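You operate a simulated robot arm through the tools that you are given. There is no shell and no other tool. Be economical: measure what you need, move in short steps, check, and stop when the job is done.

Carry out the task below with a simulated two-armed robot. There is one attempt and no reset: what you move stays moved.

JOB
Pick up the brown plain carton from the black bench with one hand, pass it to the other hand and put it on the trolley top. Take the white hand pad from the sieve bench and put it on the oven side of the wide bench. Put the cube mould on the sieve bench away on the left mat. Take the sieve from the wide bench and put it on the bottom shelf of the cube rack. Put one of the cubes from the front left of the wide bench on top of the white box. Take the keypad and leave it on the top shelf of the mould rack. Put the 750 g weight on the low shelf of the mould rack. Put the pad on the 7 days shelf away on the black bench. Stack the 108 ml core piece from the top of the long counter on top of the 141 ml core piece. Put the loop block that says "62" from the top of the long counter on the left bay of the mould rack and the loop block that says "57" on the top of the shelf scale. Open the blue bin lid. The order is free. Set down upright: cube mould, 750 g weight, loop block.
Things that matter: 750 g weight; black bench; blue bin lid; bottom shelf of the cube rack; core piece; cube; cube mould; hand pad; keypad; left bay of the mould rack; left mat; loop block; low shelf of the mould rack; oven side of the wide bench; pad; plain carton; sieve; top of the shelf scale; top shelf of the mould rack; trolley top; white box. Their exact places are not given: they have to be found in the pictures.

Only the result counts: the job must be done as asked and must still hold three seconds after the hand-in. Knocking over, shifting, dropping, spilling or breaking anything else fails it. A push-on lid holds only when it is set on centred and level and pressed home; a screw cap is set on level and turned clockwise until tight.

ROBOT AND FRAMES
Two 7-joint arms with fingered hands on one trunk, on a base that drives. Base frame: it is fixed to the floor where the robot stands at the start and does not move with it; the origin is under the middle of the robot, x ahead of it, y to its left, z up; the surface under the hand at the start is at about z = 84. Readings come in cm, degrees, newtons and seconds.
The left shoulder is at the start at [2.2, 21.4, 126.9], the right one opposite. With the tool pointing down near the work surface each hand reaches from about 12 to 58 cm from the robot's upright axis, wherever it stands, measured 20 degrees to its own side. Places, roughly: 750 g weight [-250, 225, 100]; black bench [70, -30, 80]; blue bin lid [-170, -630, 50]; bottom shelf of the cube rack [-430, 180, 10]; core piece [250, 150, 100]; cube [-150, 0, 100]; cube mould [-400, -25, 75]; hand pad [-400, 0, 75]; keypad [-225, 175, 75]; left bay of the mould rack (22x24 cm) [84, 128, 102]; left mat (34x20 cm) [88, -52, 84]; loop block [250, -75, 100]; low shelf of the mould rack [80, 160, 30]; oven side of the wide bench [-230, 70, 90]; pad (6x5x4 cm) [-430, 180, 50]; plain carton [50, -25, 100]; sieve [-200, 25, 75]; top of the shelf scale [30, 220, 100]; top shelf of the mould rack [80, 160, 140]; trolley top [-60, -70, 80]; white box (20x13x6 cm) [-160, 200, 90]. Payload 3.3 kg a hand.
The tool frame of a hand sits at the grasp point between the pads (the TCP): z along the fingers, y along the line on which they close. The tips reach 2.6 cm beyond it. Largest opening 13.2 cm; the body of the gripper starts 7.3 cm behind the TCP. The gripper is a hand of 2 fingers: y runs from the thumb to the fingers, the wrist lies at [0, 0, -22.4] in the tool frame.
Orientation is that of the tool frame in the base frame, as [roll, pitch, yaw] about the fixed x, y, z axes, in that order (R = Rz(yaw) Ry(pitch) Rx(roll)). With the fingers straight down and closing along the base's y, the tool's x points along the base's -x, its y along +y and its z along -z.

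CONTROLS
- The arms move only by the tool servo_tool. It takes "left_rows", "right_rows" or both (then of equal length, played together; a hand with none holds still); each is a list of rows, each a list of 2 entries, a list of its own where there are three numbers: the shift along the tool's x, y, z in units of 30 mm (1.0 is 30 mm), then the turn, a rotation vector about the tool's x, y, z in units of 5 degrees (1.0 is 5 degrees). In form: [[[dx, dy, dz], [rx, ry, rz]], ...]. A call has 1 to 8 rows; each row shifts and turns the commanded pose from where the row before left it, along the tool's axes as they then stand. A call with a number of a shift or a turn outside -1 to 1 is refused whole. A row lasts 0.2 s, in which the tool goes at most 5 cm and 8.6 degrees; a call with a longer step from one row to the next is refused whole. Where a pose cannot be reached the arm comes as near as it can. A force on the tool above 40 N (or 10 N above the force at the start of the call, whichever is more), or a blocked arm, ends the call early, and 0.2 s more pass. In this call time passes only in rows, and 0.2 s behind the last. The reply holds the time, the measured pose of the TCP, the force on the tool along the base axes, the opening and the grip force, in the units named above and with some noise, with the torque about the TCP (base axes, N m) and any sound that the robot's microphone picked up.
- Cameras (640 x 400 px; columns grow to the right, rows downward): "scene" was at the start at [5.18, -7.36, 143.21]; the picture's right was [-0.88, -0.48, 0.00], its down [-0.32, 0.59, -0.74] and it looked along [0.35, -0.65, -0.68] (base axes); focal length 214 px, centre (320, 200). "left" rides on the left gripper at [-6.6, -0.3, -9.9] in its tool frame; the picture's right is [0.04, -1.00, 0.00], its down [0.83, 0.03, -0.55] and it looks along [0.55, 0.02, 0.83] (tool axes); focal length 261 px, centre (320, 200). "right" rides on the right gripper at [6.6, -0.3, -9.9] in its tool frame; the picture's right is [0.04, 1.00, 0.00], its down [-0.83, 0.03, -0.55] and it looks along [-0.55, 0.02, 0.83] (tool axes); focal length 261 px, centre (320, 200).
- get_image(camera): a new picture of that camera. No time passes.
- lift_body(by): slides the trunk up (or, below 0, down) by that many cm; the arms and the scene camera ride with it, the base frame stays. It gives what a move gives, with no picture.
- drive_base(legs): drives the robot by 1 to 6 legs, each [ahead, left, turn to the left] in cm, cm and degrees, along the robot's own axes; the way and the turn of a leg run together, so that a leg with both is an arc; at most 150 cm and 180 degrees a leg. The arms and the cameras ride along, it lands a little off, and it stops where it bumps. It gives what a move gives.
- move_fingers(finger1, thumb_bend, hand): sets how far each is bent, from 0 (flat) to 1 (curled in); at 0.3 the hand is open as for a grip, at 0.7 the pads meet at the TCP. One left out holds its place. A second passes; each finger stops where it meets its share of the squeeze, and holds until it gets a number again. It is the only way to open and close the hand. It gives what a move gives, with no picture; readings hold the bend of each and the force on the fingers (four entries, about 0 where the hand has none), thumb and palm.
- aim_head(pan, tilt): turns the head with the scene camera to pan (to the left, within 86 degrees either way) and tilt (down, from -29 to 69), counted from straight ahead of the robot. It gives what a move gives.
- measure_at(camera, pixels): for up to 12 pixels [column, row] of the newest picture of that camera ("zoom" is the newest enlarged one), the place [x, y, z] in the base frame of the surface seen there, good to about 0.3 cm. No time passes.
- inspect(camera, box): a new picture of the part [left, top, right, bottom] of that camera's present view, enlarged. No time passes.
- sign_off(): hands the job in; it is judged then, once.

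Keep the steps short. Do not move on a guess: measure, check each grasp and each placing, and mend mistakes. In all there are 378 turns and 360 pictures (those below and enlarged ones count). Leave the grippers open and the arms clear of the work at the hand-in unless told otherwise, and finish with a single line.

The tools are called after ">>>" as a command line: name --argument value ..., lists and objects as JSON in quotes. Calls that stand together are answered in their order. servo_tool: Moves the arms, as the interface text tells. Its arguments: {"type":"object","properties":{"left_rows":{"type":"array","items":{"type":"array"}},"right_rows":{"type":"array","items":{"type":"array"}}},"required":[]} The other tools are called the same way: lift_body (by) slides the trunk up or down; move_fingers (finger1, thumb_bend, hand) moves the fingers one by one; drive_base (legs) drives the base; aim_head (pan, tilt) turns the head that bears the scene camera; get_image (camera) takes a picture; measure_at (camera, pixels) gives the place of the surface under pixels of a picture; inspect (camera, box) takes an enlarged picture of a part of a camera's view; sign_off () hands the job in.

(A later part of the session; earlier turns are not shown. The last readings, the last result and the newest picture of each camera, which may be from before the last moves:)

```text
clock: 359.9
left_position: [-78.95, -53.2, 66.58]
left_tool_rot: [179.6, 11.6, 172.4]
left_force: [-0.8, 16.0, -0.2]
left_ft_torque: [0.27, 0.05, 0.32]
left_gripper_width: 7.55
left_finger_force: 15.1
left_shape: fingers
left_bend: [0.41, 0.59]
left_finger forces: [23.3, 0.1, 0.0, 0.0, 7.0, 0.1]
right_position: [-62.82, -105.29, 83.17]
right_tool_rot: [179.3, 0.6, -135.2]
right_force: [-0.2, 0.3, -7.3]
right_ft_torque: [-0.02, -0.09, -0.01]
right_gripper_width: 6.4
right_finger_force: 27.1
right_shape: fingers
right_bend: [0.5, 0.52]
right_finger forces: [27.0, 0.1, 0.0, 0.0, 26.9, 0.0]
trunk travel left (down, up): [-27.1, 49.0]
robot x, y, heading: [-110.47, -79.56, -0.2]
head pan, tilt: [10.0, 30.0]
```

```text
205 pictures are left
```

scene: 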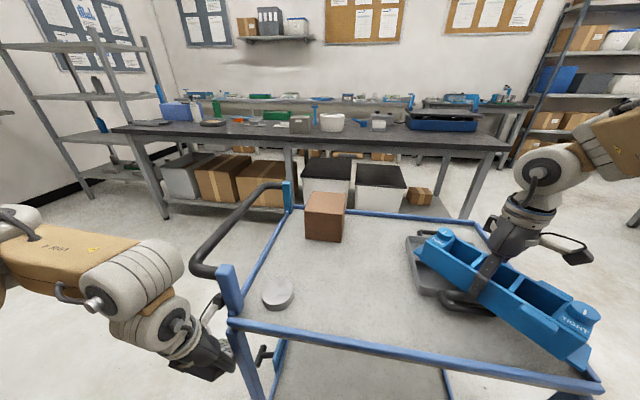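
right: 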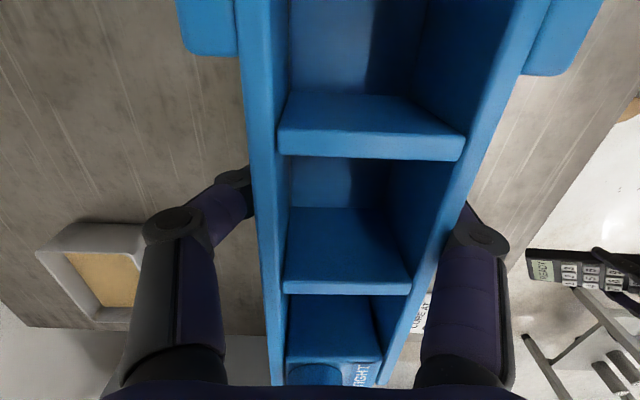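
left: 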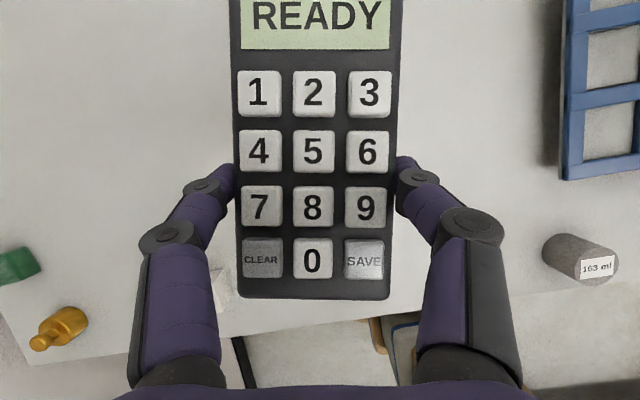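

The lift was refused and I drove low; the left hand touched the trolley. Check the trolley's position before moving.

>>> measure_at --camera "scene" --pixels '[[280, 295], [325, 205], [412, 240], [482, 222], [232, 322], [590, 385], [293, 208], [345, 240], [222, 270], [200, 270]]'

>>> get_image --camera "left"

>>> get_image --camera "right"

```text
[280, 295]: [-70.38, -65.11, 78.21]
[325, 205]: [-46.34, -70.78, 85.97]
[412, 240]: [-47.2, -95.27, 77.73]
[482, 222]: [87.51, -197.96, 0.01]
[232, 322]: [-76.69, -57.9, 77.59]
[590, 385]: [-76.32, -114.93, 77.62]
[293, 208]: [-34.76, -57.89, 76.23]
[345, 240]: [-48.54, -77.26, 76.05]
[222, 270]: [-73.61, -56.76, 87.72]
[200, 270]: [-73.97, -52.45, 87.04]
```

```text
204 pictures are left
```

left: 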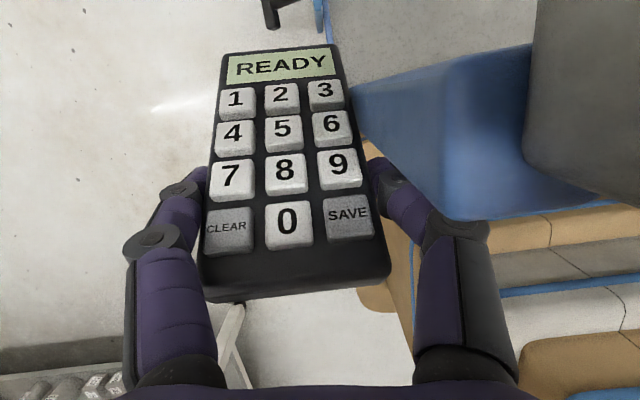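

```text
203 pictures are left
```

right: 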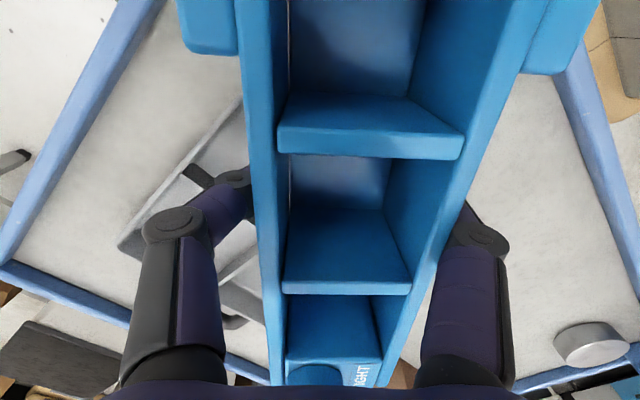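

Trolley and its contents are unmoved. Back away from the rail to +y, then lift 40.

>>> drive_base --legs '[[0, 3.5, 0]]'

>>> lift_body --by 40

>>> get_image --camera "scene"

>>> get_image --camera "right"

```text
clock: 360.8
left_position: [-78.91, -49.88, 66.73]
left_tool_rot: [179.8, 11.6, 172.3]
left_force: [-0.5, -0.2, -3.5]
left_ft_torque: [-0.05, 0.06, 0.0]
left_gripper_width: 7.52
left_finger_force: 15.9
left_shape: fingers
left_bend: [0.43, 0.57]
left_finger forces: [15.6, 0.0, 0.1, 0.0, 15.8, 0.0]
right_position: [-62.67, -101.83, 83.03]
right_tool_rot: [179.4, 0.6, -135.2]
right_force: [-0.5, -0.2, -7.8]
right_ft_torque: [-0.02, -0.13, 0.0]
right_gripper_width: 6.41
right_finger_force: 27.2
right_shape: fingers
right_bend: [0.5, 0.52]
right_finger forces: [27.1, 0.0, 0.0, 0.0, 26.8, 0.0]
trunk travel left (down, up): [-27.1, 49.0]
robot x, y, heading: [-110.57, -75.73, -0.1]
head pan, tilt: [10.0, 30.0]
```

```text
clock: 361.9
left_position: [-79.88, -49.62, 71.79]
left_tool_rot: [179.3, 9.9, 172.2]
left_force: [-4.8, 5.3, -6.5]
left_ft_torque: [-0.73, -0.47, 0.27]
left_gripper_width: 7.55
left_finger_force: 16.4
left_shape: fingers
left_bend: [0.43, 0.57]
left_finger forces: [15.9, 0.0, 0.0, 0.0, 16.2, 0.0]
right_position: [-62.72, -101.85, 88.82]
right_tool_rot: [179.3, 1.0, -135.5]
right_force: [0.2, -0.1, -7.4]
right_ft_torque: [0.04, -0.13, 0.0]
right_gripper_width: 6.41
right_finger_force: 26.9
right_shape: fingers
right_bend: [0.5, 0.52]
right_finger forces: [27.0, 0.0, 0.1, 0.0, 27.0, 0.0]
trunk travel left (down, up): [-32.5, 43.6]
robot x, y, heading: [-110.69, -76.01, 0.1]
head pan, tilt: [10.0, 30.0]
stopped: the force on the tool passed its limit at 96 N (the readings are from after the stop); the commanded pose is now the measured one
```

```text
202 pictures are left
```

scene: 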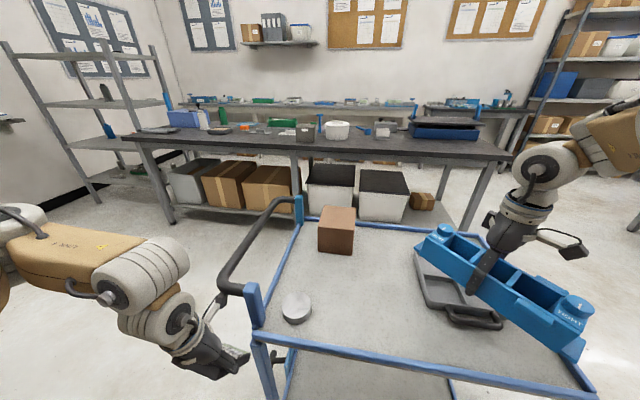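

```text
201 pictures are left
```

right: 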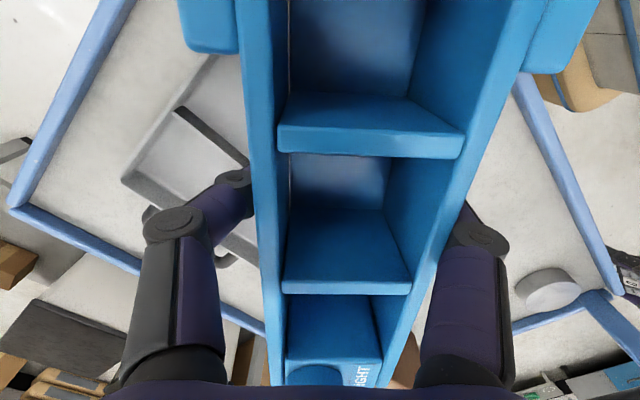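

The left hand is under the trolley handle. Lower a little, back away in −x, then raise.

>>> lift_body --by -3

>>> drive_base --legs '[[-10, 0, 0]]'

>>> get_image --camera "scene"

```text
clock: 362.6
left_position: [-79.67, -49.63, 68.78]
left_tool_rot: [179.3, 10.1, 172.2]
left_force: [-0.5, -0.5, -4.3]
left_ft_torque: [-0.06, 0.07, 0.03]
left_gripper_width: 7.54
left_finger_force: 16.1
left_shape: fingers
left_bend: [0.43, 0.57]
left_finger forces: [16.0, 0.0, 0.1, 0.1, 16.2, 0.0]
right_position: [-62.45, -103.36, 86.31]
right_tool_rot: [178.5, 2.8, -137.9]
right_force: [-0.3, 0.1, -6.9]
right_ft_torque: [-0.02, -0.12, 0.02]
right_gripper_width: 6.39
right_finger_force: 27.3
right_shape: fingers
right_bend: [0.5, 0.52]
right_finger forces: [27.1, 0.0, 0.1, 0.0, 27.0, 0.0]
trunk travel left (down, up): [-29.5, 46.6]
robot x, y, heading: [-111.15, -76.06, -0.0]
head pan, tilt: [10.0, 30.0]
```

```text
clock: 363.8
left_position: [-90.13, -49.51, 68.64]
left_tool_rot: [179.4, 10.1, 172.1]
left_force: [-0.5, 0.1, -3.7]
left_ft_torque: [-0.02, 0.08, -0.01]
left_gripper_width: 7.53
left_finger_force: 15.9
left_shape: fingers
left_bend: [0.43, 0.57]
left_finger forces: [15.9, 0.0, 0.0, 0.0, 16.2, 0.0]
right_position: [-72.89, -103.39, 85.82]
right_tool_rot: [178.2, 2.1, -138.1]
right_force: [0.4, -0.3, -7.5]
right_ft_torque: [0.0, -0.12, -0.01]
right_gripper_width: 6.4
right_finger_force: 27.2
right_shape: fingers
right_bend: [0.5, 0.52]
right_finger forces: [27.1, 0.0, 0.0, 0.0, 26.9, 0.1]
trunk travel left (down, up): [-29.5, 46.6]
robot x, y, heading: [-120.79, -75.94, -0.2]
head pan, tilt: [10.0, 30.0]
```

```text
200 pictures are left
```

scene: 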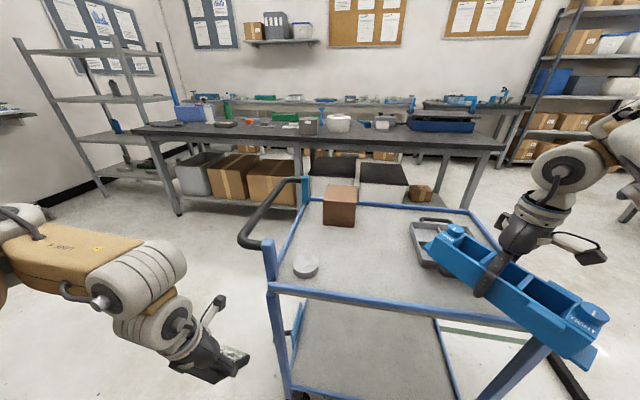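

>>> lift_body --by 40

>>> measure_at --camera "scene" --pixels '[[306, 268], [340, 193], [275, 282], [303, 203], [485, 232], [140, 130], [500, 150], [160, 155], [420, 130], [225, 105]]'

>>> get_image --camera "scene"

```text
clock: 367.6
left_position: [-89.93, -49.53, 108.7]
left_tool_rot: [179.4, 10.1, 172.1]
left_force: [0.3, -0.4, -4.9]
left_ft_torque: [-0.06, 0.09, 0.02]
left_gripper_width: 7.55
left_finger_force: 16.3
left_shape: fingers
left_bend: [0.43, 0.57]
left_finger forces: [15.9, 0.0, 0.0, 0.0, 16.2, 0.1]
right_position: [-72.65, -103.36, 125.8]
right_tool_rot: [177.9, 2.3, -138.1]
right_force: [-0.2, -0.1, -7.7]
right_ft_torque: [-0.03, -0.06, 0.01]
right_gripper_width: 6.42
right_finger_force: 26.7
right_shape: fingers
right_bend: [0.5, 0.52]
right_finger forces: [27.1, 0.1, 0.0, 0.0, 26.9, 0.1]
trunk travel left (down, up): [-69.5, 6.6]
robot x, y, heading: [-120.65, -76.3, -0.4]
head pan, tilt: [10.0, 30.0]
```

```text
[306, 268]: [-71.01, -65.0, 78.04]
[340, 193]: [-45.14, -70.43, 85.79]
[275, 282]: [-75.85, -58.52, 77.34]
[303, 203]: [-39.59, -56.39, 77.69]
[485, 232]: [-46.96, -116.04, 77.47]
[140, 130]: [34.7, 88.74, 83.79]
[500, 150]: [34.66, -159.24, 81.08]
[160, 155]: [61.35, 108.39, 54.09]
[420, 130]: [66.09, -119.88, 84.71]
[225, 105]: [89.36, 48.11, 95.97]
```

```text
199 pictures are left
```

scene: 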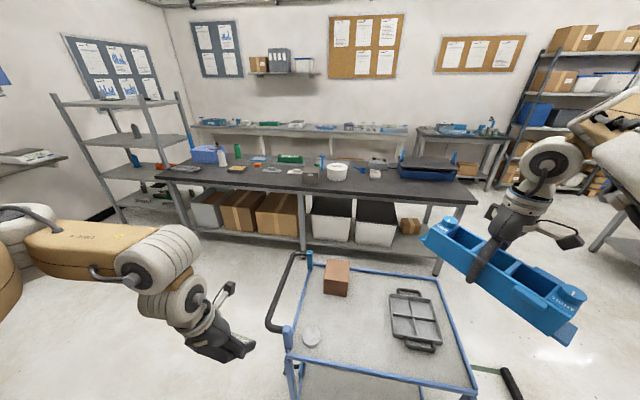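

>>> measure_at --camera "scene" --pixels '[[400, 133], [220, 128], [300, 131], [430, 137], [495, 135], [475, 182], [455, 175], [545, 145], [600, 235], [110, 185], [95, 105], [160, 105], [50, 155]]'

>>> inspect --camera "scene" --box '[40, 70, 280, 220]'

>>> inspect --camera "scene" --box '[280, 90, 520, 240]'

```text
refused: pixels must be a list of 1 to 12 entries
```

```text
2.67 times, centred on (160, 145) of scene
```

zoom: 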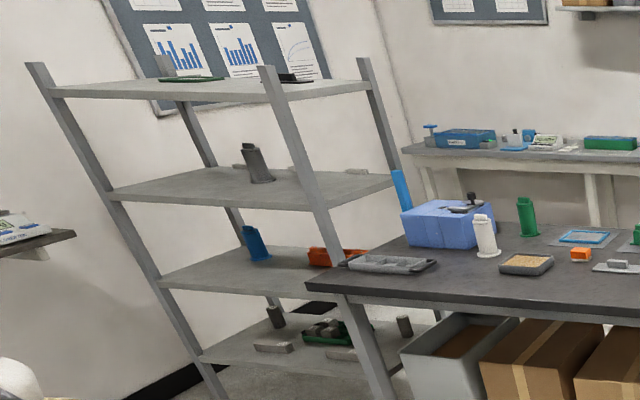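

```text
2.67 times, centred on (400, 165) of scene
```

zoom: 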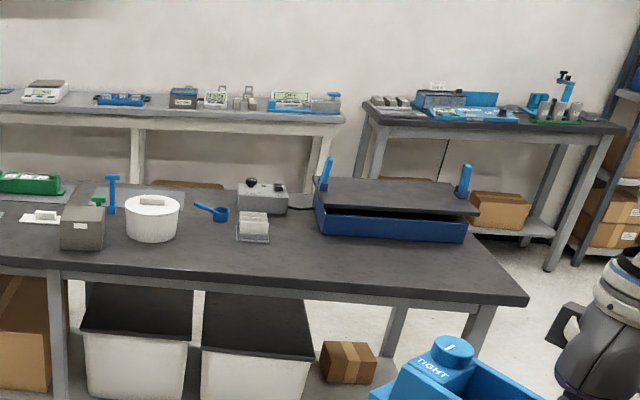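

>>> measure_at --camera "scene" --pixels '[[400, 133], [220, 128], [300, 131], [430, 137], [495, 135], [475, 182], [455, 175], [545, 145], [110, 185], [95, 106], [160, 103]]'

>>> inspect --camera "scene" --box '[40, 80, 200, 210]'

>>> measure_at --camera "zoom" --pixels '[[80, 65], [370, 75], [200, 60], [160, 210], [400, 190], [190, 355], [480, 330], [380, 60], [120, 210], [320, 240], [240, 190], [330, 300]]'

```text
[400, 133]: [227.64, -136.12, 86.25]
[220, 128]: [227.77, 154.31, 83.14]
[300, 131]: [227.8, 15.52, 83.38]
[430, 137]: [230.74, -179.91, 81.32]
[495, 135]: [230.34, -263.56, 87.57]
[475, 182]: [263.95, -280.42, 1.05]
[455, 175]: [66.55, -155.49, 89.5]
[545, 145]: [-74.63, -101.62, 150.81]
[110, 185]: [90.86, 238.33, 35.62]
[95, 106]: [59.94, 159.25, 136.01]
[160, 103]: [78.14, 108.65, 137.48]
```

```text
3.08 times, centred on (120, 145) of scene
```

zoom: 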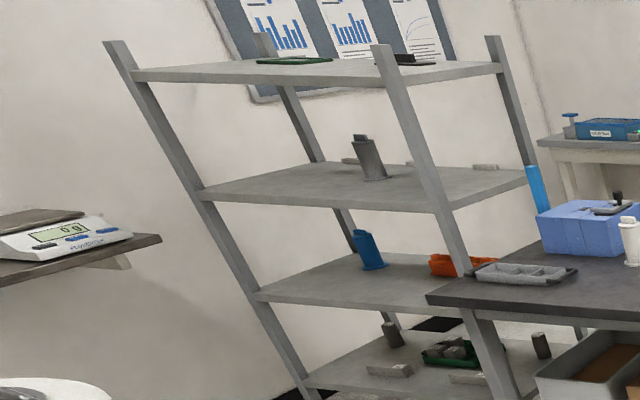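

```text
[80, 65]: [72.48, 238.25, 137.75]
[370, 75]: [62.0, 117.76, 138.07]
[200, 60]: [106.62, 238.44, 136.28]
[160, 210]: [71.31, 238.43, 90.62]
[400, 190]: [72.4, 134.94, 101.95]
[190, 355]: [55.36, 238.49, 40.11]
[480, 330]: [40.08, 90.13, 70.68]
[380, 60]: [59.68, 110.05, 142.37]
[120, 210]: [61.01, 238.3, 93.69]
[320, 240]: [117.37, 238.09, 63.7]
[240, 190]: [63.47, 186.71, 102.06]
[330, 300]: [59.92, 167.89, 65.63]
```

Rack: front x=60, y 109–190, shelves at z≈30, 66, 102, 138. First deliver the keypad (top shelf). Drive in front of the rack.

>>> drive_base --legs '[[15, 0, 0.3], [0, 148, 0], [105, 0, 0], [0, 50, 0]]'

>>> aim_head --pan 25 --tilt 15

>>> get_image --camera "scene"

>>> get_image --camera "left"

```text
clock: 383.3
left_position: [27.93, 147.12, 108.59]
left_tool_rot: [179.4, 10.0, 172.3]
left_force: [-0.3, 0.9, -3.9]
left_ft_torque: [-0.03, 0.08, -0.02]
left_gripper_width: 7.55
left_finger_force: 15.8
left_shape: fingers
left_bend: [0.43, 0.57]
left_finger forces: [15.8, 0.1, 0.0, 0.0, 16.0, 0.1]
right_position: [45.27, 93.39, 125.85]
right_tool_rot: [178.1, 2.2, -137.9]
right_force: [0.1, -0.1, -7.6]
right_ft_torque: [-0.01, -0.13, 0.03]
right_gripper_width: 6.4
right_finger_force: 26.7
right_shape: fingers
right_bend: [0.5, 0.52]
right_finger forces: [27.0, 0.0, 0.1, 0.0, 26.7, 0.1]
trunk travel left (down, up): [-69.5, 6.6]
robot x, y, heading: [-2.72, 120.73, -0.0]
head pan, tilt: [10.0, 30.0]
```

```text
clock: 384.1
left_position: [27.91, 147.02, 108.68]
left_tool_rot: [179.4, 10.0, 172.2]
left_force: [-0.1, 0.0, -5.2]
left_ft_torque: [-0.02, 0.1, 0.0]
left_gripper_width: 7.56
left_finger_force: 15.8
left_shape: fingers
left_bend: [0.43, 0.57]
left_finger forces: [15.8, 0.1, 0.0, 0.0, 16.1, 0.1]
right_position: [45.3, 93.26, 125.8]
right_tool_rot: [178.0, 2.3, -137.9]
right_force: [0.3, 0.7, -7.4]
right_ft_torque: [-0.01, -0.11, -0.03]
right_gripper_width: 6.41
right_finger_force: 26.8
right_shape: fingers
right_bend: [0.5, 0.52]
right_finger forces: [27.0, 0.1, 0.1, 0.1, 26.8, 0.1]
trunk travel left (down, up): [-69.5, 6.6]
robot x, y, heading: [-2.85, 120.42, -0.1]
head pan, tilt: [25.0, 15.0]
```

```text
195 pictures are left
```

scene: 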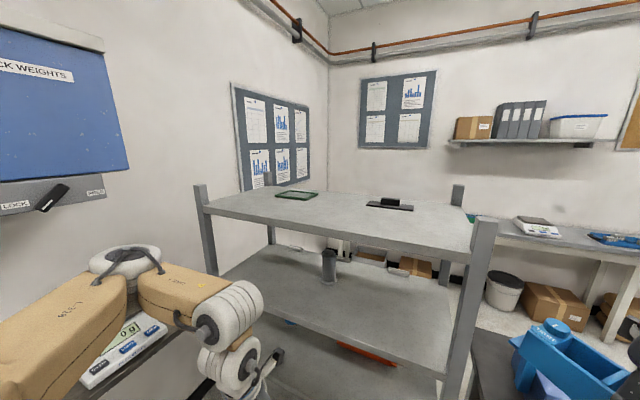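

```text
194 pictures are left
```

left: 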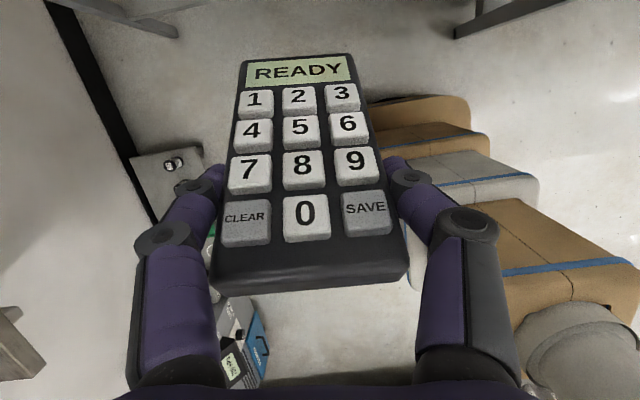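

>>> lift_body --by 6.3

>>> servo_tool --left_rows '[[[0, 0, -1], [0, 0, 0]], [[0, 0, -1], [0, 0, 0]], [[0, 0, -1], [0, 0, 0]], [[0, 0, -1], [0, 0, 0]], [[0, 0, -1], [0, 0, 0]], [[0, 0, -1], [0, 0, 0]], [[0, 0, -1], [0, 0, 0]], [[0, 0, -1], [0, 0, 0]]]'

>>> servo_tool --left_rows '[[[0, 0, -1], [0, 0, 0]], [[0, 0, -1], [0, -0.5, 0]], [[0, 0, 0], [0, -1, 0]], [[0, 0, 0], [0, -0.5, 0]], [[0, 0, 0], [0, 0, 0]]]'

>>> get_image --camera "left"

>>> measure_at --camera "left" --pixels '[[250, 72], [345, 65], [222, 245], [388, 240], [300, 160]]'

```text
clock: 385.1
left_position: [27.91, 147.05, 114.89]
left_tool_rot: [179.5, 10.0, 172.3]
left_force: [-0.5, 0.8, -4.3]
left_ft_torque: [-0.02, 0.1, -0.03]
left_gripper_width: 7.55
left_finger_force: 16.3
left_shape: fingers
left_bend: [0.43, 0.57]
left_finger forces: [15.9, 0.1, 0.0, 0.0, 16.2, 0.0]
right_position: [45.25, 93.2, 132.06]
right_tool_rot: [178.0, 2.2, -137.9]
right_force: [-0.9, -0.5, -7.0]
right_ft_torque: [-0.03, -0.12, 0.02]
right_gripper_width: 6.39
right_finger_force: 27.0
right_shape: fingers
right_bend: [0.5, 0.52]
right_finger forces: [26.9, 0.1, 0.0, 0.0, 26.8, 0.0]
trunk travel left (down, up): [-75.8, 0.3]
robot x, y, heading: [-2.31, 120.57, -0.2]
head pan, tilt: [25.0, 15.0]
```

```text
clock: 386.9
left_position: [26.15, 145.21, 130.7]
left_tool_rot: [179.4, 10.0, 172.3]
left_force: [-0.7, -0.1, -4.8]
left_ft_torque: [-0.02, 0.03, -0.01]
left_gripper_width: 7.57
left_finger_force: 15.3
left_shape: fingers
left_bend: [0.43, 0.57]
left_finger forces: [15.7, 0.1, 0.1, 0.1, 16.1, 0.0]
left hand out of reach, approached as far as the arm can: row 4, 5, 6, 7
right_position: [45.15, 93.22, 132.09]
right_tool_rot: [178.1, 2.2, -137.9]
right_force: [-0.5, 1.0, -7.0]
right_ft_torque: [0.02, -0.11, -0.02]
right_gripper_width: 6.41
right_finger_force: 27.0
right_shape: fingers
right_bend: [0.5, 0.52]
right_finger forces: [27.0, 0.0, 0.1, 0.1, 26.7, 0.1]
trunk travel left (down, up): [-75.8, 0.3]
robot x, y, heading: [-2.82, 120.43, -0.1]
head pan, tilt: [25.0, 15.0]
```

```text
clock: 388.1
left_position: [24.98, 144.97, 136.57]
left_tool_rot: [179.4, 12.5, 172.3]
left_force: [0.9, 0.0, -3.7]
left_ft_torque: [-0.03, 0.09, 0.0]
left_gripper_width: 7.58
left_finger_force: 15.5
left_shape: fingers
left_bend: [0.43, 0.57]
left_finger forces: [15.9, 0.0, 0.0, 0.0, 16.1, 0.1]
left hand out of reach, approached as far as the arm can: row 3
right_position: [45.28, 93.33, 132.13]
right_tool_rot: [178.0, 2.2, -137.9]
right_force: [0.6, -0.6, -6.6]
right_ft_torque: [-0.03, -0.13, 0.01]
right_gripper_width: 6.39
right_finger_force: 26.6
right_shape: fingers
right_bend: [0.5, 0.52]
right_finger forces: [27.1, 0.0, 0.1, 0.0, 26.6, 0.1]
trunk travel left (down, up): [-75.8, 0.3]
robot x, y, heading: [-2.84, 120.31, 0.0]
head pan, tilt: [25.0, 15.0]
```

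```text
193 pictures are left
```

left: 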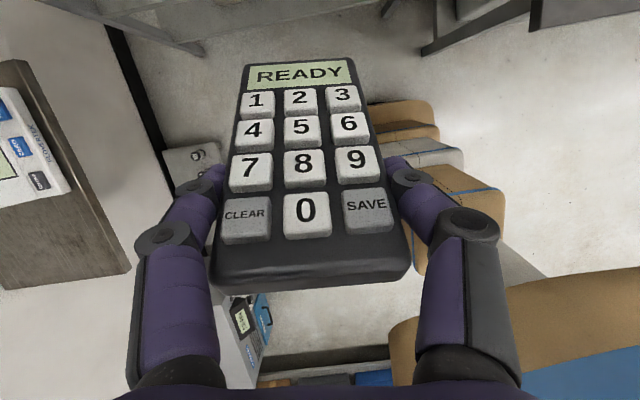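

```text
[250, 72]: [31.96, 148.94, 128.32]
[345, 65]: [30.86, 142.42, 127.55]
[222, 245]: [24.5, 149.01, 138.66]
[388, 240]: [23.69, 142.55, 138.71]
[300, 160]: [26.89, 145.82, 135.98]
```

The keypad has swivelled in the grip (far end 55° down). Tilt the left hand forward ~55° so it is level.

>>> servo_tool --left_rows '[[[-0.65, 0, 0.14], [0, -1, 0]], [[-0.64, 0, 0.2], [0, -1, 0]], [[-0.61, 0, 0.25], [0, -1, 0]], [[-0.58, 0, 0.31], [0, -1, 0]], [[-0.54, 0, 0.37], [0, -1, 0]], [[-0.5, 0, 0.42], [0, -1, 0]], [[-0.45, 0, 0.47], [0, -1, 0]], [[-0.4, 0, 0.52], [0, -1, 0]]]'

>>> servo_tool --left_rows '[[[0, 0, 0], [0, -1, 0]], [[0, 0, 0], [0, -1, 0]], [[0, 0, 0], [0, -1, 0]], [[0, 0, 0], [0, 0, 0]]]'

>>> get_image --camera "left"

>>> get_image --camera "scene"

```text
clock: 389.9
left_position: [39.14, 141.9, 134.83]
left_tool_rot: [177.1, 48.9, 167.8]
left_force: [0.6, -0.1, -4.7]
left_ft_torque: [0.0, 0.14, 0.03]
left_gripper_width: 7.55
left_finger_force: 15.8
left_shape: fingers
left_bend: [0.43, 0.57]
left_finger forces: [15.8, 0.0, 0.0, 0.0, 16.0, 0.1]
left hand out of reach, approached as far as the arm can: row 1
right_position: [45.39, 93.39, 132.13]
right_tool_rot: [178.1, 2.0, -137.9]
right_force: [0.3, 0.6, -7.4]
right_ft_torque: [0.0, -0.1, -0.03]
right_gripper_width: 6.4
right_finger_force: 26.6
right_shape: fingers
right_bend: [0.5, 0.52]
right_finger forces: [26.9, 0.0, 0.1, 0.0, 26.7, 0.0]
trunk travel left (down, up): [-75.8, 0.3]
robot x, y, heading: [-2.71, 120.4, 0.3]
head pan, tilt: [25.0, 15.0]
```

```text
clock: 390.9
left_position: [41.66, 141.38, 134.84]
left_tool_rot: [175.6, 63.9, 165.7]
left_force: [0.0, 0.0, -3.8]
left_ft_torque: [-0.04, 0.19, -0.01]
left_gripper_width: 7.56
left_finger_force: 15.5
left_shape: fingers
left_bend: [0.43, 0.57]
left_finger forces: [15.7, 0.0, 0.1, 0.0, 16.1, 0.0]
left hand out of reach, approached as far as the arm can: row 1, 2, 3
right_position: [45.34, 93.33, 132.1]
right_tool_rot: [178.1, 2.2, -137.8]
right_force: [-0.7, -0.1, -6.7]
right_ft_torque: [-0.05, -0.07, -0.02]
right_gripper_width: 6.37
right_finger_force: 27.1
right_shape: fingers
right_bend: [0.5, 0.52]
right_finger forces: [27.0, 0.0, 0.1, 0.0, 26.7, 0.0]
trunk travel left (down, up): [-75.8, 0.3]
robot x, y, heading: [-2.5, 120.31, 0.3]
head pan, tilt: [25.0, 15.0]
```

```text
192 pictures are left
```

left: 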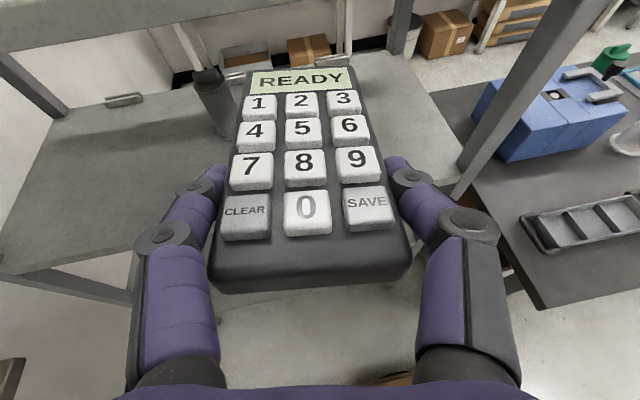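

```text
191 pictures are left
```

scene: 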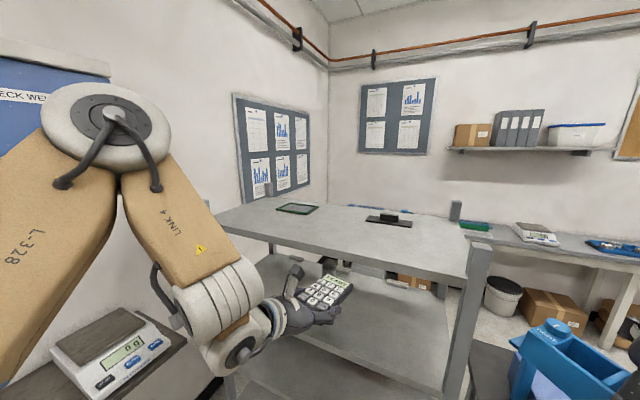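

>>> measure_at --camera "left" --pixels '[[255, 80], [350, 75], [225, 250], [390, 242], [300, 160]]'

>>> measure_at --camera "scene" --pixels '[[297, 208], [390, 222], [300, 225], [360, 240], [420, 250], [230, 210], [265, 225]]'

```text
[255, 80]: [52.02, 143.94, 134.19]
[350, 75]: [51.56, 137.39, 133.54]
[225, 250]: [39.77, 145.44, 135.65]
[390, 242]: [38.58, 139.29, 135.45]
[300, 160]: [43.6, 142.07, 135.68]
```

```text
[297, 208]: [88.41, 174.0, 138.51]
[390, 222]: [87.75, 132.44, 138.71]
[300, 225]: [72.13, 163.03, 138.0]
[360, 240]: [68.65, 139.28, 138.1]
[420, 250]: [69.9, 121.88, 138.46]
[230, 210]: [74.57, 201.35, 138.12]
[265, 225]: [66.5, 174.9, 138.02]
```

>>> servo_tool --left_rows '[[[-0.6, 0, -0.29], [0, 0, 0]], [[-0.6, 0, -0.29], [0, 0, 0]], [[-0.6, 0, -0.29], [0, 0, 0]], [[-0.6, 0, -0.29], [0, 0, 0]], [[0, 0, 0], [0, 0, 0]]]'

>>> get_image --camera "scene"

```text
clock: 392.1
left_position: [41.59, 140.96, 142.83]
left_tool_rot: [175.7, 64.0, 165.9]
left_force: [0.1, 0.4, -3.5]
left_ft_torque: [-0.01, 0.18, 0.03]
left_gripper_width: 7.57
left_finger_force: 16.0
left_shape: fingers
left_bend: [0.43, 0.57]
left_finger forces: [15.8, 0.0, 0.1, 0.1, 16.1, 0.0]
right_position: [45.35, 93.2, 132.11]
right_tool_rot: [178.0, 2.2, -137.9]
right_force: [0.2, 0.4, -7.3]
right_ft_torque: [-0.03, -0.1, 0.01]
right_gripper_width: 6.42
right_finger_force: 26.2
right_shape: fingers
right_bend: [0.5, 0.52]
right_finger forces: [26.8, 0.1, 0.0, 0.0, 26.7, 0.0]
trunk travel left (down, up): [-75.8, 0.3]
robot x, y, heading: [-2.88, 120.47, -0.1]
head pan, tilt: [25.0, 15.0]
```

```text
190 pictures are left
```

scene: 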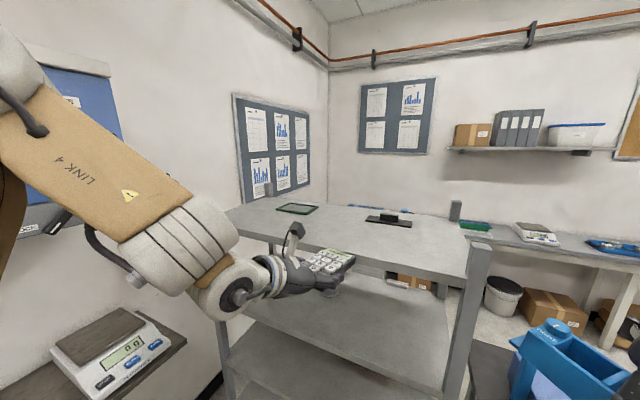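

>>> drive_base --legs '[[26, 6, 0]]'

>>> get_image --camera "left"

>>> inspect --camera "scene" --box '[200, 150, 480, 325]'

```text
clock: 394.0
left_position: [67.35, 146.54, 142.89]
left_tool_rot: [175.4, 63.8, 165.4]
left_force: [-0.7, -0.3, -4.9]
left_ft_torque: [0.0, 0.15, 0.02]
left_gripper_width: 7.56
left_finger_force: 16.3
left_shape: fingers
left_bend: [0.43, 0.57]
left_finger forces: [15.9, 0.0, 0.0, 0.0, 16.0, 0.0]
right_position: [70.93, 98.93, 132.08]
right_tool_rot: [178.0, 2.2, -138.1]
right_force: [-2.0, -14.3, -12.3]
right_ft_torque: [-0.04, 0.03, -0.48]
right_gripper_width: 6.43
right_finger_force: 26.5
right_shape: fingers
right_bend: [0.5, 0.5]
right_finger forces: [21.9, 0.1, 0.0, 0.1, 31.2, 0.1]
trunk travel left (down, up): [-75.8, 0.3]
robot x, y, heading: [22.87, 126.33, -0.2]
head pan, tilt: [25.0, 15.0]
```

```text
189 pictures are left
```

left: 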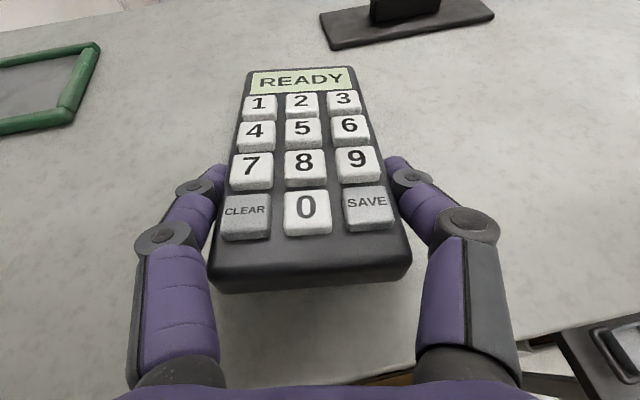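

```text
2.29 times, centred on (340, 238) of scene
```

zoom: 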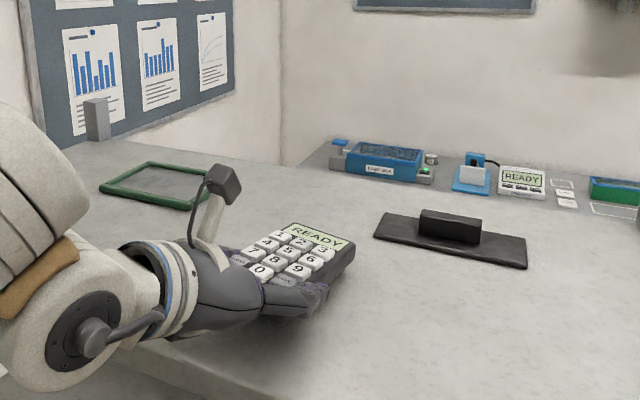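

Mould touches the rack post (14 N); move back right 6 cm. Then lower the keypad.

>>> drive_base --legs '[[0, -6, 0]]'

>>> lift_body --by -2.2

>>> inspect --camera "scene" --box '[200, 150, 480, 325]'

>>> get_image --camera "right"

```text
clock: 394.9
left_position: [67.27, 140.94, 142.76]
left_tool_rot: [175.6, 63.9, 165.9]
left_force: [-0.1, -1.2, -4.5]
left_ft_torque: [0.04, 0.16, 0.01]
left_gripper_width: 7.56
left_finger_force: 15.9
left_shape: fingers
left_bend: [0.43, 0.57]
left_finger forces: [15.8, 0.0, 0.1, 0.1, 16.2, 0.1]
right_position: [70.87, 93.15, 132.23]
right_tool_rot: [178.1, 2.1, -138.1]
right_force: [0.3, -0.5, -6.7]
right_ft_torque: [0.04, -0.12, 0.04]
right_gripper_width: 6.42
right_finger_force: 26.7
right_shape: fingers
right_bend: [0.5, 0.5]
right_finger forces: [26.5, 0.1, 0.1, 0.0, 26.7, 0.0]
trunk travel left (down, up): [-75.8, 0.3]
robot x, y, heading: [22.9, 120.35, -0.2]
head pan, tilt: [25.0, 15.0]
```

```text
clock: 395.6
left_position: [67.16, 140.58, 140.56]
left_tool_rot: [175.3, 63.8, 165.5]
left_force: [0.4, -0.6, -2.7]
left_ft_torque: [0.02, 0.02, 0.04]
left_gripper_width: 7.55
left_finger_force: 15.2
left_shape: fingers
left_bend: [0.44, 0.57]
left_finger forces: [15.6, 0.0, 0.0, 0.0, 15.7, 0.0]
right_position: [70.68, 92.81, 129.82]
right_tool_rot: [178.0, 2.2, -138.2]
right_force: [0.6, -1.6, -6.9]
right_ft_torque: [0.06, -0.15, 0.01]
right_gripper_width: 6.4
right_finger_force: 26.7
right_shape: fingers
right_bend: [0.5, 0.5]
right_finger forces: [26.8, 0.1, 0.0, 0.0, 26.7, 0.1]
trunk travel left (down, up): [-73.6, 2.5]
robot x, y, heading: [22.76, 120.63, -0.0]
head pan, tilt: [25.0, 15.0]
```

```text
2.29 times, centred on (340, 238) of scene
```

zoom: 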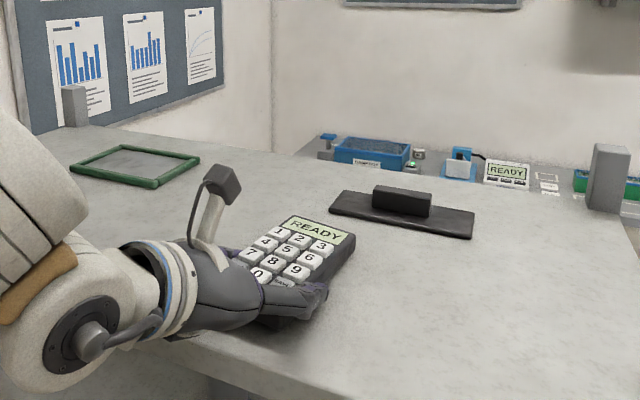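

```text
186 pictures are left
```

right: 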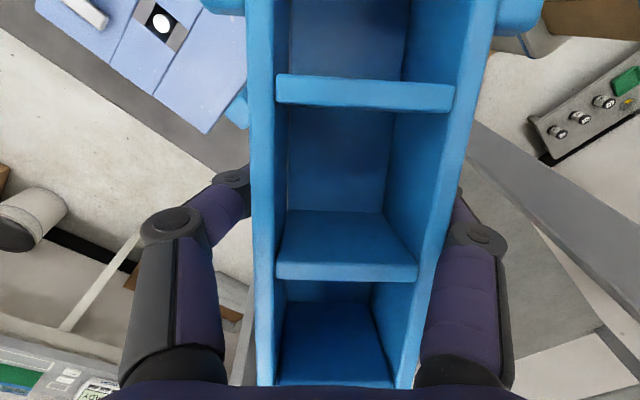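

>>> lift_body --by -0.4

>>> lift_body --by -0.4

>>> get_image --camera "left"

```text
clock: 396.2
left_position: [67.21, 140.92, 140.28]
left_tool_rot: [175.6, 64.1, 165.9]
left_force: [0.0, 2.0, 4.5]
left_ft_torque: [-0.21, -0.03, 0.07]
left_gripper_width: 7.56
left_finger_force: 15.6
left_shape: fingers
left_bend: [0.44, 0.57]
left_finger forces: [16.9, 0.1, 0.0, 0.0, 14.8, 0.0]
right_position: [70.75, 93.06, 129.48]
right_tool_rot: [178.1, 2.2, -138.1]
right_force: [0.2, 0.2, -7.6]
right_ft_torque: [0.03, -0.11, -0.02]
right_gripper_width: 6.44
right_finger_force: 26.2
right_shape: fingers
right_bend: [0.5, 0.5]
right_finger forces: [26.8, 0.0, 0.0, 0.0, 26.6, 0.0]
trunk travel left (down, up): [-73.2, 2.9]
robot x, y, heading: [22.97, 120.47, -0.2]
head pan, tilt: [25.0, 15.0]
```

```text
clock: 396.7
left_position: [67.18, 140.94, 139.92]
left_tool_rot: [175.6, 64.1, 165.9]
left_force: [1.4, 1.1, 15.7]
left_ft_torque: [-0.42, -0.21, 0.11]
left_gripper_width: 7.53
left_finger_force: 17.7
left_shape: fingers
left_bend: [0.44, 0.57]
left_finger forces: [17.0, 0.0, 0.0, 0.1, 17.6, 0.1]
right_position: [70.73, 93.13, 129.15]
right_tool_rot: [178.1, 2.2, -138.1]
right_force: [-0.8, 0.4, -6.5]
right_ft_torque: [-0.03, -0.11, 0.03]
right_gripper_width: 6.41
right_finger_force: 26.6
right_shape: fingers
right_bend: [0.5, 0.5]
right_finger forces: [26.8, 0.0, 0.0, 0.0, 26.6, 0.0]
trunk travel left (down, up): [-72.8, 3.3]
robot x, y, heading: [22.42, 120.79, 0.0]
head pan, tilt: [25.0, 15.0]
```

```text
185 pictures are left
```

left: 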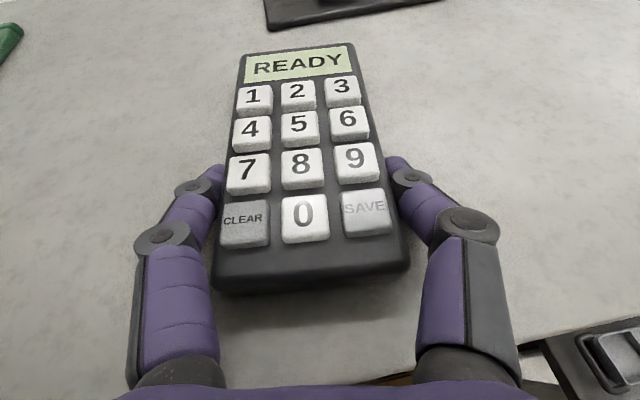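

Release the keypad, rise 3 cm, and back off.

>>> move_fingers --hand "left" --finger1 0.3 --thumb_bend 0.4

>>> lift_body --by 3.2

>>> drive_base --legs '[[-28, 0, 0]]'

>>> get_image --camera "scene"

```text
clock: 397.7
left_position: [67.04, 140.92, 139.96]
left_tool_rot: [175.7, 64.3, 166.0]
left_force: [2.8, 8.5, 27.5]
left_ft_torque: [-1.39, -0.54, 0.32]
left_gripper_width: 10.5
left_finger_force: 14.4
left_shape: fingers
left_bend: [0.3, 0.45]
left_finger forces: [0.0, 0.0, 0.0, 0.0, 28.1, 0.0]
right_position: [70.58, 93.23, 129.12]
right_tool_rot: [178.1, 2.2, -138.1]
right_force: [-0.1, 0.0, -7.4]
right_ft_torque: [0.02, -0.12, 0.01]
right_gripper_width: 6.42
right_finger_force: 26.6
right_shape: fingers
right_bend: [0.5, 0.5]
right_finger forces: [26.8, 0.0, 0.1, 0.0, 26.7, 0.1]
trunk travel left (down, up): [-72.8, 3.3]
robot x, y, heading: [22.94, 120.44, -0.0]
head pan, tilt: [25.0, 15.0]
```

```text
clock: 398.5
left_position: [67.27, 140.95, 142.95]
left_tool_rot: [175.5, 63.8, 165.7]
left_force: [-0.3, -0.8, -0.2]
left_ft_torque: [0.01, 0.0, -0.02]
left_gripper_width: 11.67
left_finger_force: 0.1
left_shape: fingers
left_bend: [0.3, 0.4]
left_finger forces: [0.0, 0.0, 0.0, 0.0, 0.0, 0.0]
right_position: [70.78, 93.14, 132.29]
right_tool_rot: [178.0, 2.1, -138.2]
right_force: [-0.5, 0.6, -8.2]
right_ft_torque: [-0.04, -0.13, 0.0]
right_gripper_width: 6.43
right_finger_force: 26.6
right_shape: fingers
right_bend: [0.5, 0.5]
right_finger forces: [26.9, 0.0, 0.1, 0.1, 26.5, 0.1]
trunk travel left (down, up): [-76.0, 0.1]
robot x, y, heading: [22.75, 119.99, -0.1]
head pan, tilt: [25.0, 15.0]
```

```text
clock: 400.4
left_position: [39.38, 140.88, 142.96]
left_tool_rot: [175.6, 63.8, 165.7]
left_force: [-0.3, 0.2, 1.0]
left_ft_torque: [0.0, 0.01, -0.01]
left_gripper_width: 11.66
left_finger_force: 0.1
left_shape: fingers
left_bend: [0.3, 0.4]
left_finger forces: [0.1, 0.0, 0.1, 0.0, 0.0, 0.0]
right_position: [42.64, 93.13, 132.25]
right_tool_rot: [178.1, 2.0, -138.3]
right_force: [0.7, -0.2, -7.4]
right_ft_torque: [0.03, -0.13, 0.01]
right_gripper_width: 6.43
right_finger_force: 26.5
right_shape: fingers
right_bend: [0.5, 0.5]
right_finger forces: [26.9, 0.0, 0.1, 0.0, 26.6, 0.0]
trunk travel left (down, up): [-76.0, 0.1]
robot x, y, heading: [-5.34, 120.45, -0.2]
head pan, tilt: [25.0, 15.0]
```

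```text
184 pictures are left
```

scene: 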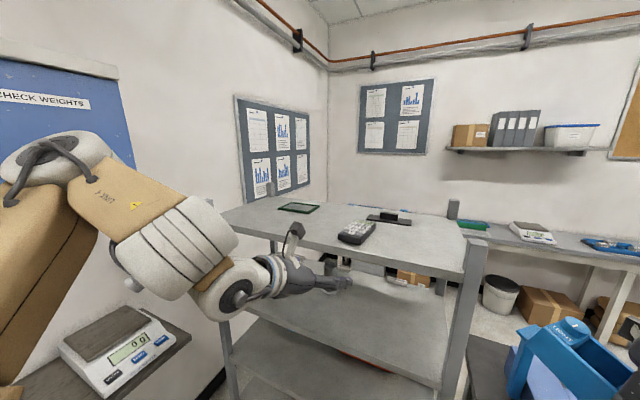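

Keypad is on the top shelf. Now take the mould around the −y end of the black bench into the aisle behind it.

>>> drive_base --legs '[[3, -150, 0], [0, -150, 0], [0, -25, 0]]'

>>> aim_head --pan 0 --tilt 35

>>> get_image --camera "scene"

```text
refused: leg 1 is longer than a leg can be; nothing moved
```

```text
clock: 401.3
left_position: [39.42, 140.78, 142.9]
left_tool_rot: [175.7, 63.8, 165.6]
left_force: [0.2, -0.2, 0.0]
left_ft_torque: [-0.01, -0.01, -0.01]
left_gripper_width: 11.64
left_finger_force: 0.0
left_shape: fingers
left_bend: [0.3, 0.4]
left_finger forces: [0.0, 0.0, 0.1, 0.0, 0.0, 0.0]
right_position: [42.83, 93.08, 132.17]
right_tool_rot: [178.0, 2.0, -138.3]
right_force: [-0.1, -0.1, -7.6]
right_ft_torque: [0.01, -0.11, 0.02]
right_gripper_width: 6.43
right_finger_force: 26.7
right_shape: fingers
right_bend: [0.5, 0.5]
right_finger forces: [26.8, 0.0, 0.1, 0.1, 26.6, 0.1]
trunk travel left (down, up): [-76.0, 0.1]
robot x, y, heading: [-4.99, 120.46, -0.4]
head pan, tilt: [0.0, 35.0]
```

```text
183 pictures are left
```

scene: 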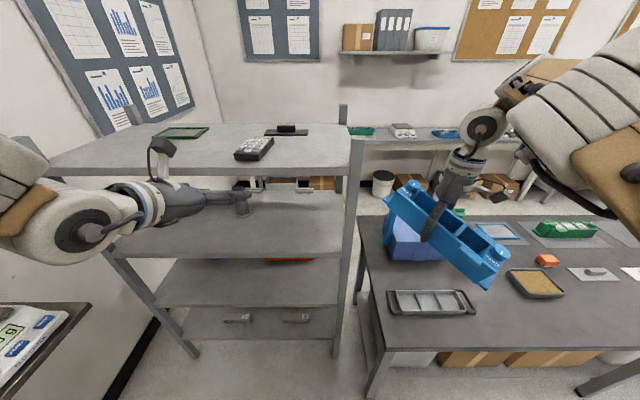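

>>> drive_base --legs '[[0, -145, 0.2], [0, -145, 0], [0, -38, 0]]'

>>> get_image --camera "scene"

```text
clock: 417.2
left_position: [43.28, -183.96, 142.99]
left_tool_rot: [175.6, 63.8, 167.3]
left_force: [-0.4, 0.9, 1.1]
left_ft_torque: [-0.01, 0.01, 0.01]
left_gripper_width: 11.68
left_finger_force: 0.0
left_shape: fingers
left_bend: [0.3, 0.4]
left_finger forces: [0.0, 0.0, 0.0, 0.0, 0.1, 0.1]
right_position: [48.16, -231.62, 132.31]
right_tool_rot: [178.0, 2.0, -136.5]
right_force: [-0.4, -0.5, -7.5]
right_ft_torque: [0.03, -0.11, -0.01]
right_gripper_width: 6.41
right_finger_force: 26.5
right_shape: fingers
right_bend: [0.5, 0.5]
right_finger forces: [26.8, 0.1, 0.0, 0.0, 26.5, 0.0]
trunk travel left (down, up): [-76.0, 0.1]
robot x, y, heading: [-0.73, -205.68, 1.3]
head pan, tilt: [0.0, 35.0]
```

```text
182 pictures are left
```

scene: 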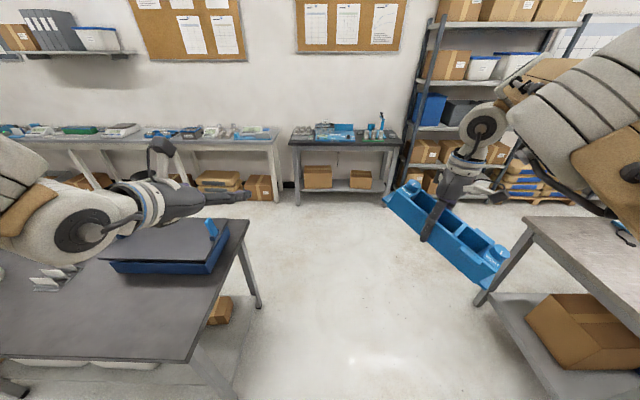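

>>> drive_base --legs '[[145, 0, -1.3], [18, 0, 0], [0, 120, 0], [0, 50, 0]]'

>>> get_image --camera "scene"

```text
clock: 433.7
left_position: [204.58, -13.06, 142.98]
left_tool_rot: [175.6, 63.8, 166.4]
left_force: [0.6, 0.5, -0.7]
left_ft_torque: [0.0, 0.02, 0.02]
left_gripper_width: 11.69
left_finger_force: 0.0
left_shape: fingers
left_bend: [0.3, 0.4]
left_finger forces: [0.0, 0.0, 0.0, 0.1, 0.0, 0.0]
right_position: [208.73, -60.86, 132.25]
right_tool_rot: [178.1, 2.2, -137.5]
right_force: [0.8, -0.1, -7.3]
right_ft_torque: [0.0, -0.12, 0.02]
right_gripper_width: 6.41
right_finger_force: 26.1
right_shape: fingers
right_bend: [0.5, 0.5]
right_finger forces: [26.9, 0.1, 0.1, 0.0, 26.6, 0.1]
trunk travel left (down, up): [-76.0, 0.1]
robot x, y, heading: [160.22, -33.97, 0.5]
head pan, tilt: [0.0, 35.0]
```

```text
181 pictures are left
```

scene: 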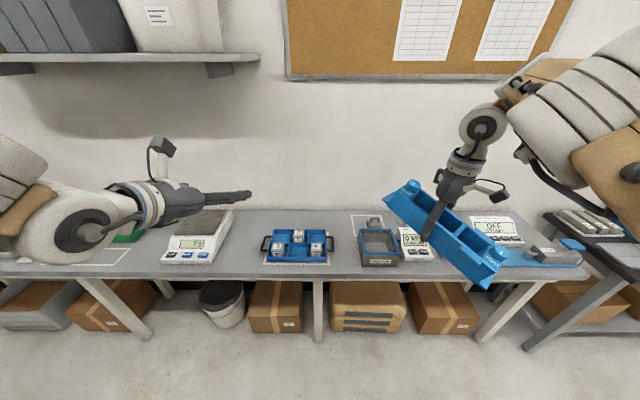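

>>> drive_base --legs '[[0, 0, -132.5], [13, -14.5, 0]]'

>>> aim_head --pan -20 --tilt 45

>>> get_image --camera "scene"

>>> get_image --camera "right"

```text
clock: 440.8
left_position: [125.74, -80.09, 142.96]
left_tool_rot: [175.6, 63.8, 32.9]
left_force: [0.0, -0.8, 0.2]
left_ft_torque: [0.02, -0.01, 0.01]
left_gripper_width: 11.66
left_finger_force: 0.1
left_shape: fingers
left_bend: [0.3, 0.4]
left_finger forces: [0.1, 0.1, 0.0, 0.1, 0.0, 0.0]
right_position: [88.29, -50.24, 132.3]
right_tool_rot: [178.0, 2.1, 89.1]
right_force: [0.1, 0.2, -7.5]
right_ft_torque: [-0.08, 0.02, -0.02]
right_gripper_width: 6.35
right_finger_force: 26.6
right_shape: fingers
right_bend: [0.5, 0.51]
right_finger forces: [26.1, 0.0, 0.1, 0.0, 26.1, 0.1]
trunk travel left (down, up): [-76.0, 0.1]
robot x, y, heading: [140.99, -33.77, -133.2]
head pan, tilt: [0.0, 35.0]
```

```text
clock: 441.6
left_position: [125.86, -79.96, 143.0]
left_tool_rot: [175.7, 63.8, 32.8]
left_force: [-0.7, 0.5, -0.2]
left_ft_torque: [-0.02, -0.01, -0.04]
left_gripper_width: 11.67
left_finger_force: 0.0
left_shape: fingers
left_bend: [0.3, 0.4]
left_finger forces: [0.0, 0.0, 0.1, 0.0, 0.0, 0.0]
right_position: [88.48, -50.12, 132.32]
right_tool_rot: [177.9, 2.1, 88.9]
right_force: [-0.1, 1.1, -7.0]
right_ft_torque: [-0.1, 0.1, 0.0]
right_gripper_width: 6.4
right_finger_force: 25.6
right_shape: fingers
right_bend: [0.5, 0.51]
right_finger forces: [26.4, 0.0, 0.1, 0.0, 25.9, 0.0]
trunk travel left (down, up): [-76.0, 0.1]
robot x, y, heading: [140.69, -33.78, -132.9]
head pan, tilt: [-20.0, 45.0]
```

```text
180 pictures are left
```

scene: 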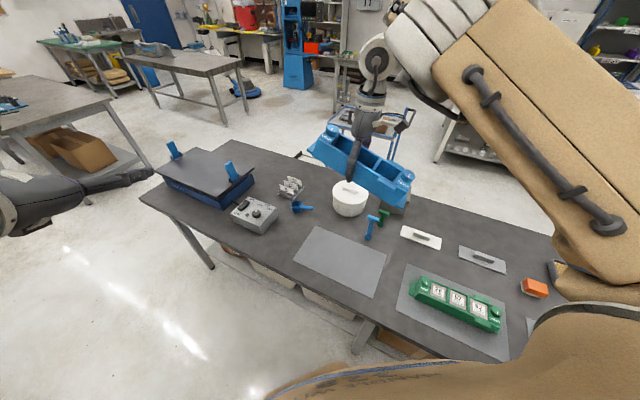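

```text
179 pictures are left
```

right: 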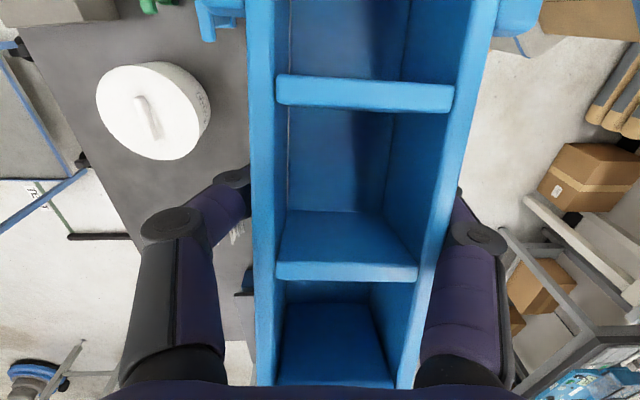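

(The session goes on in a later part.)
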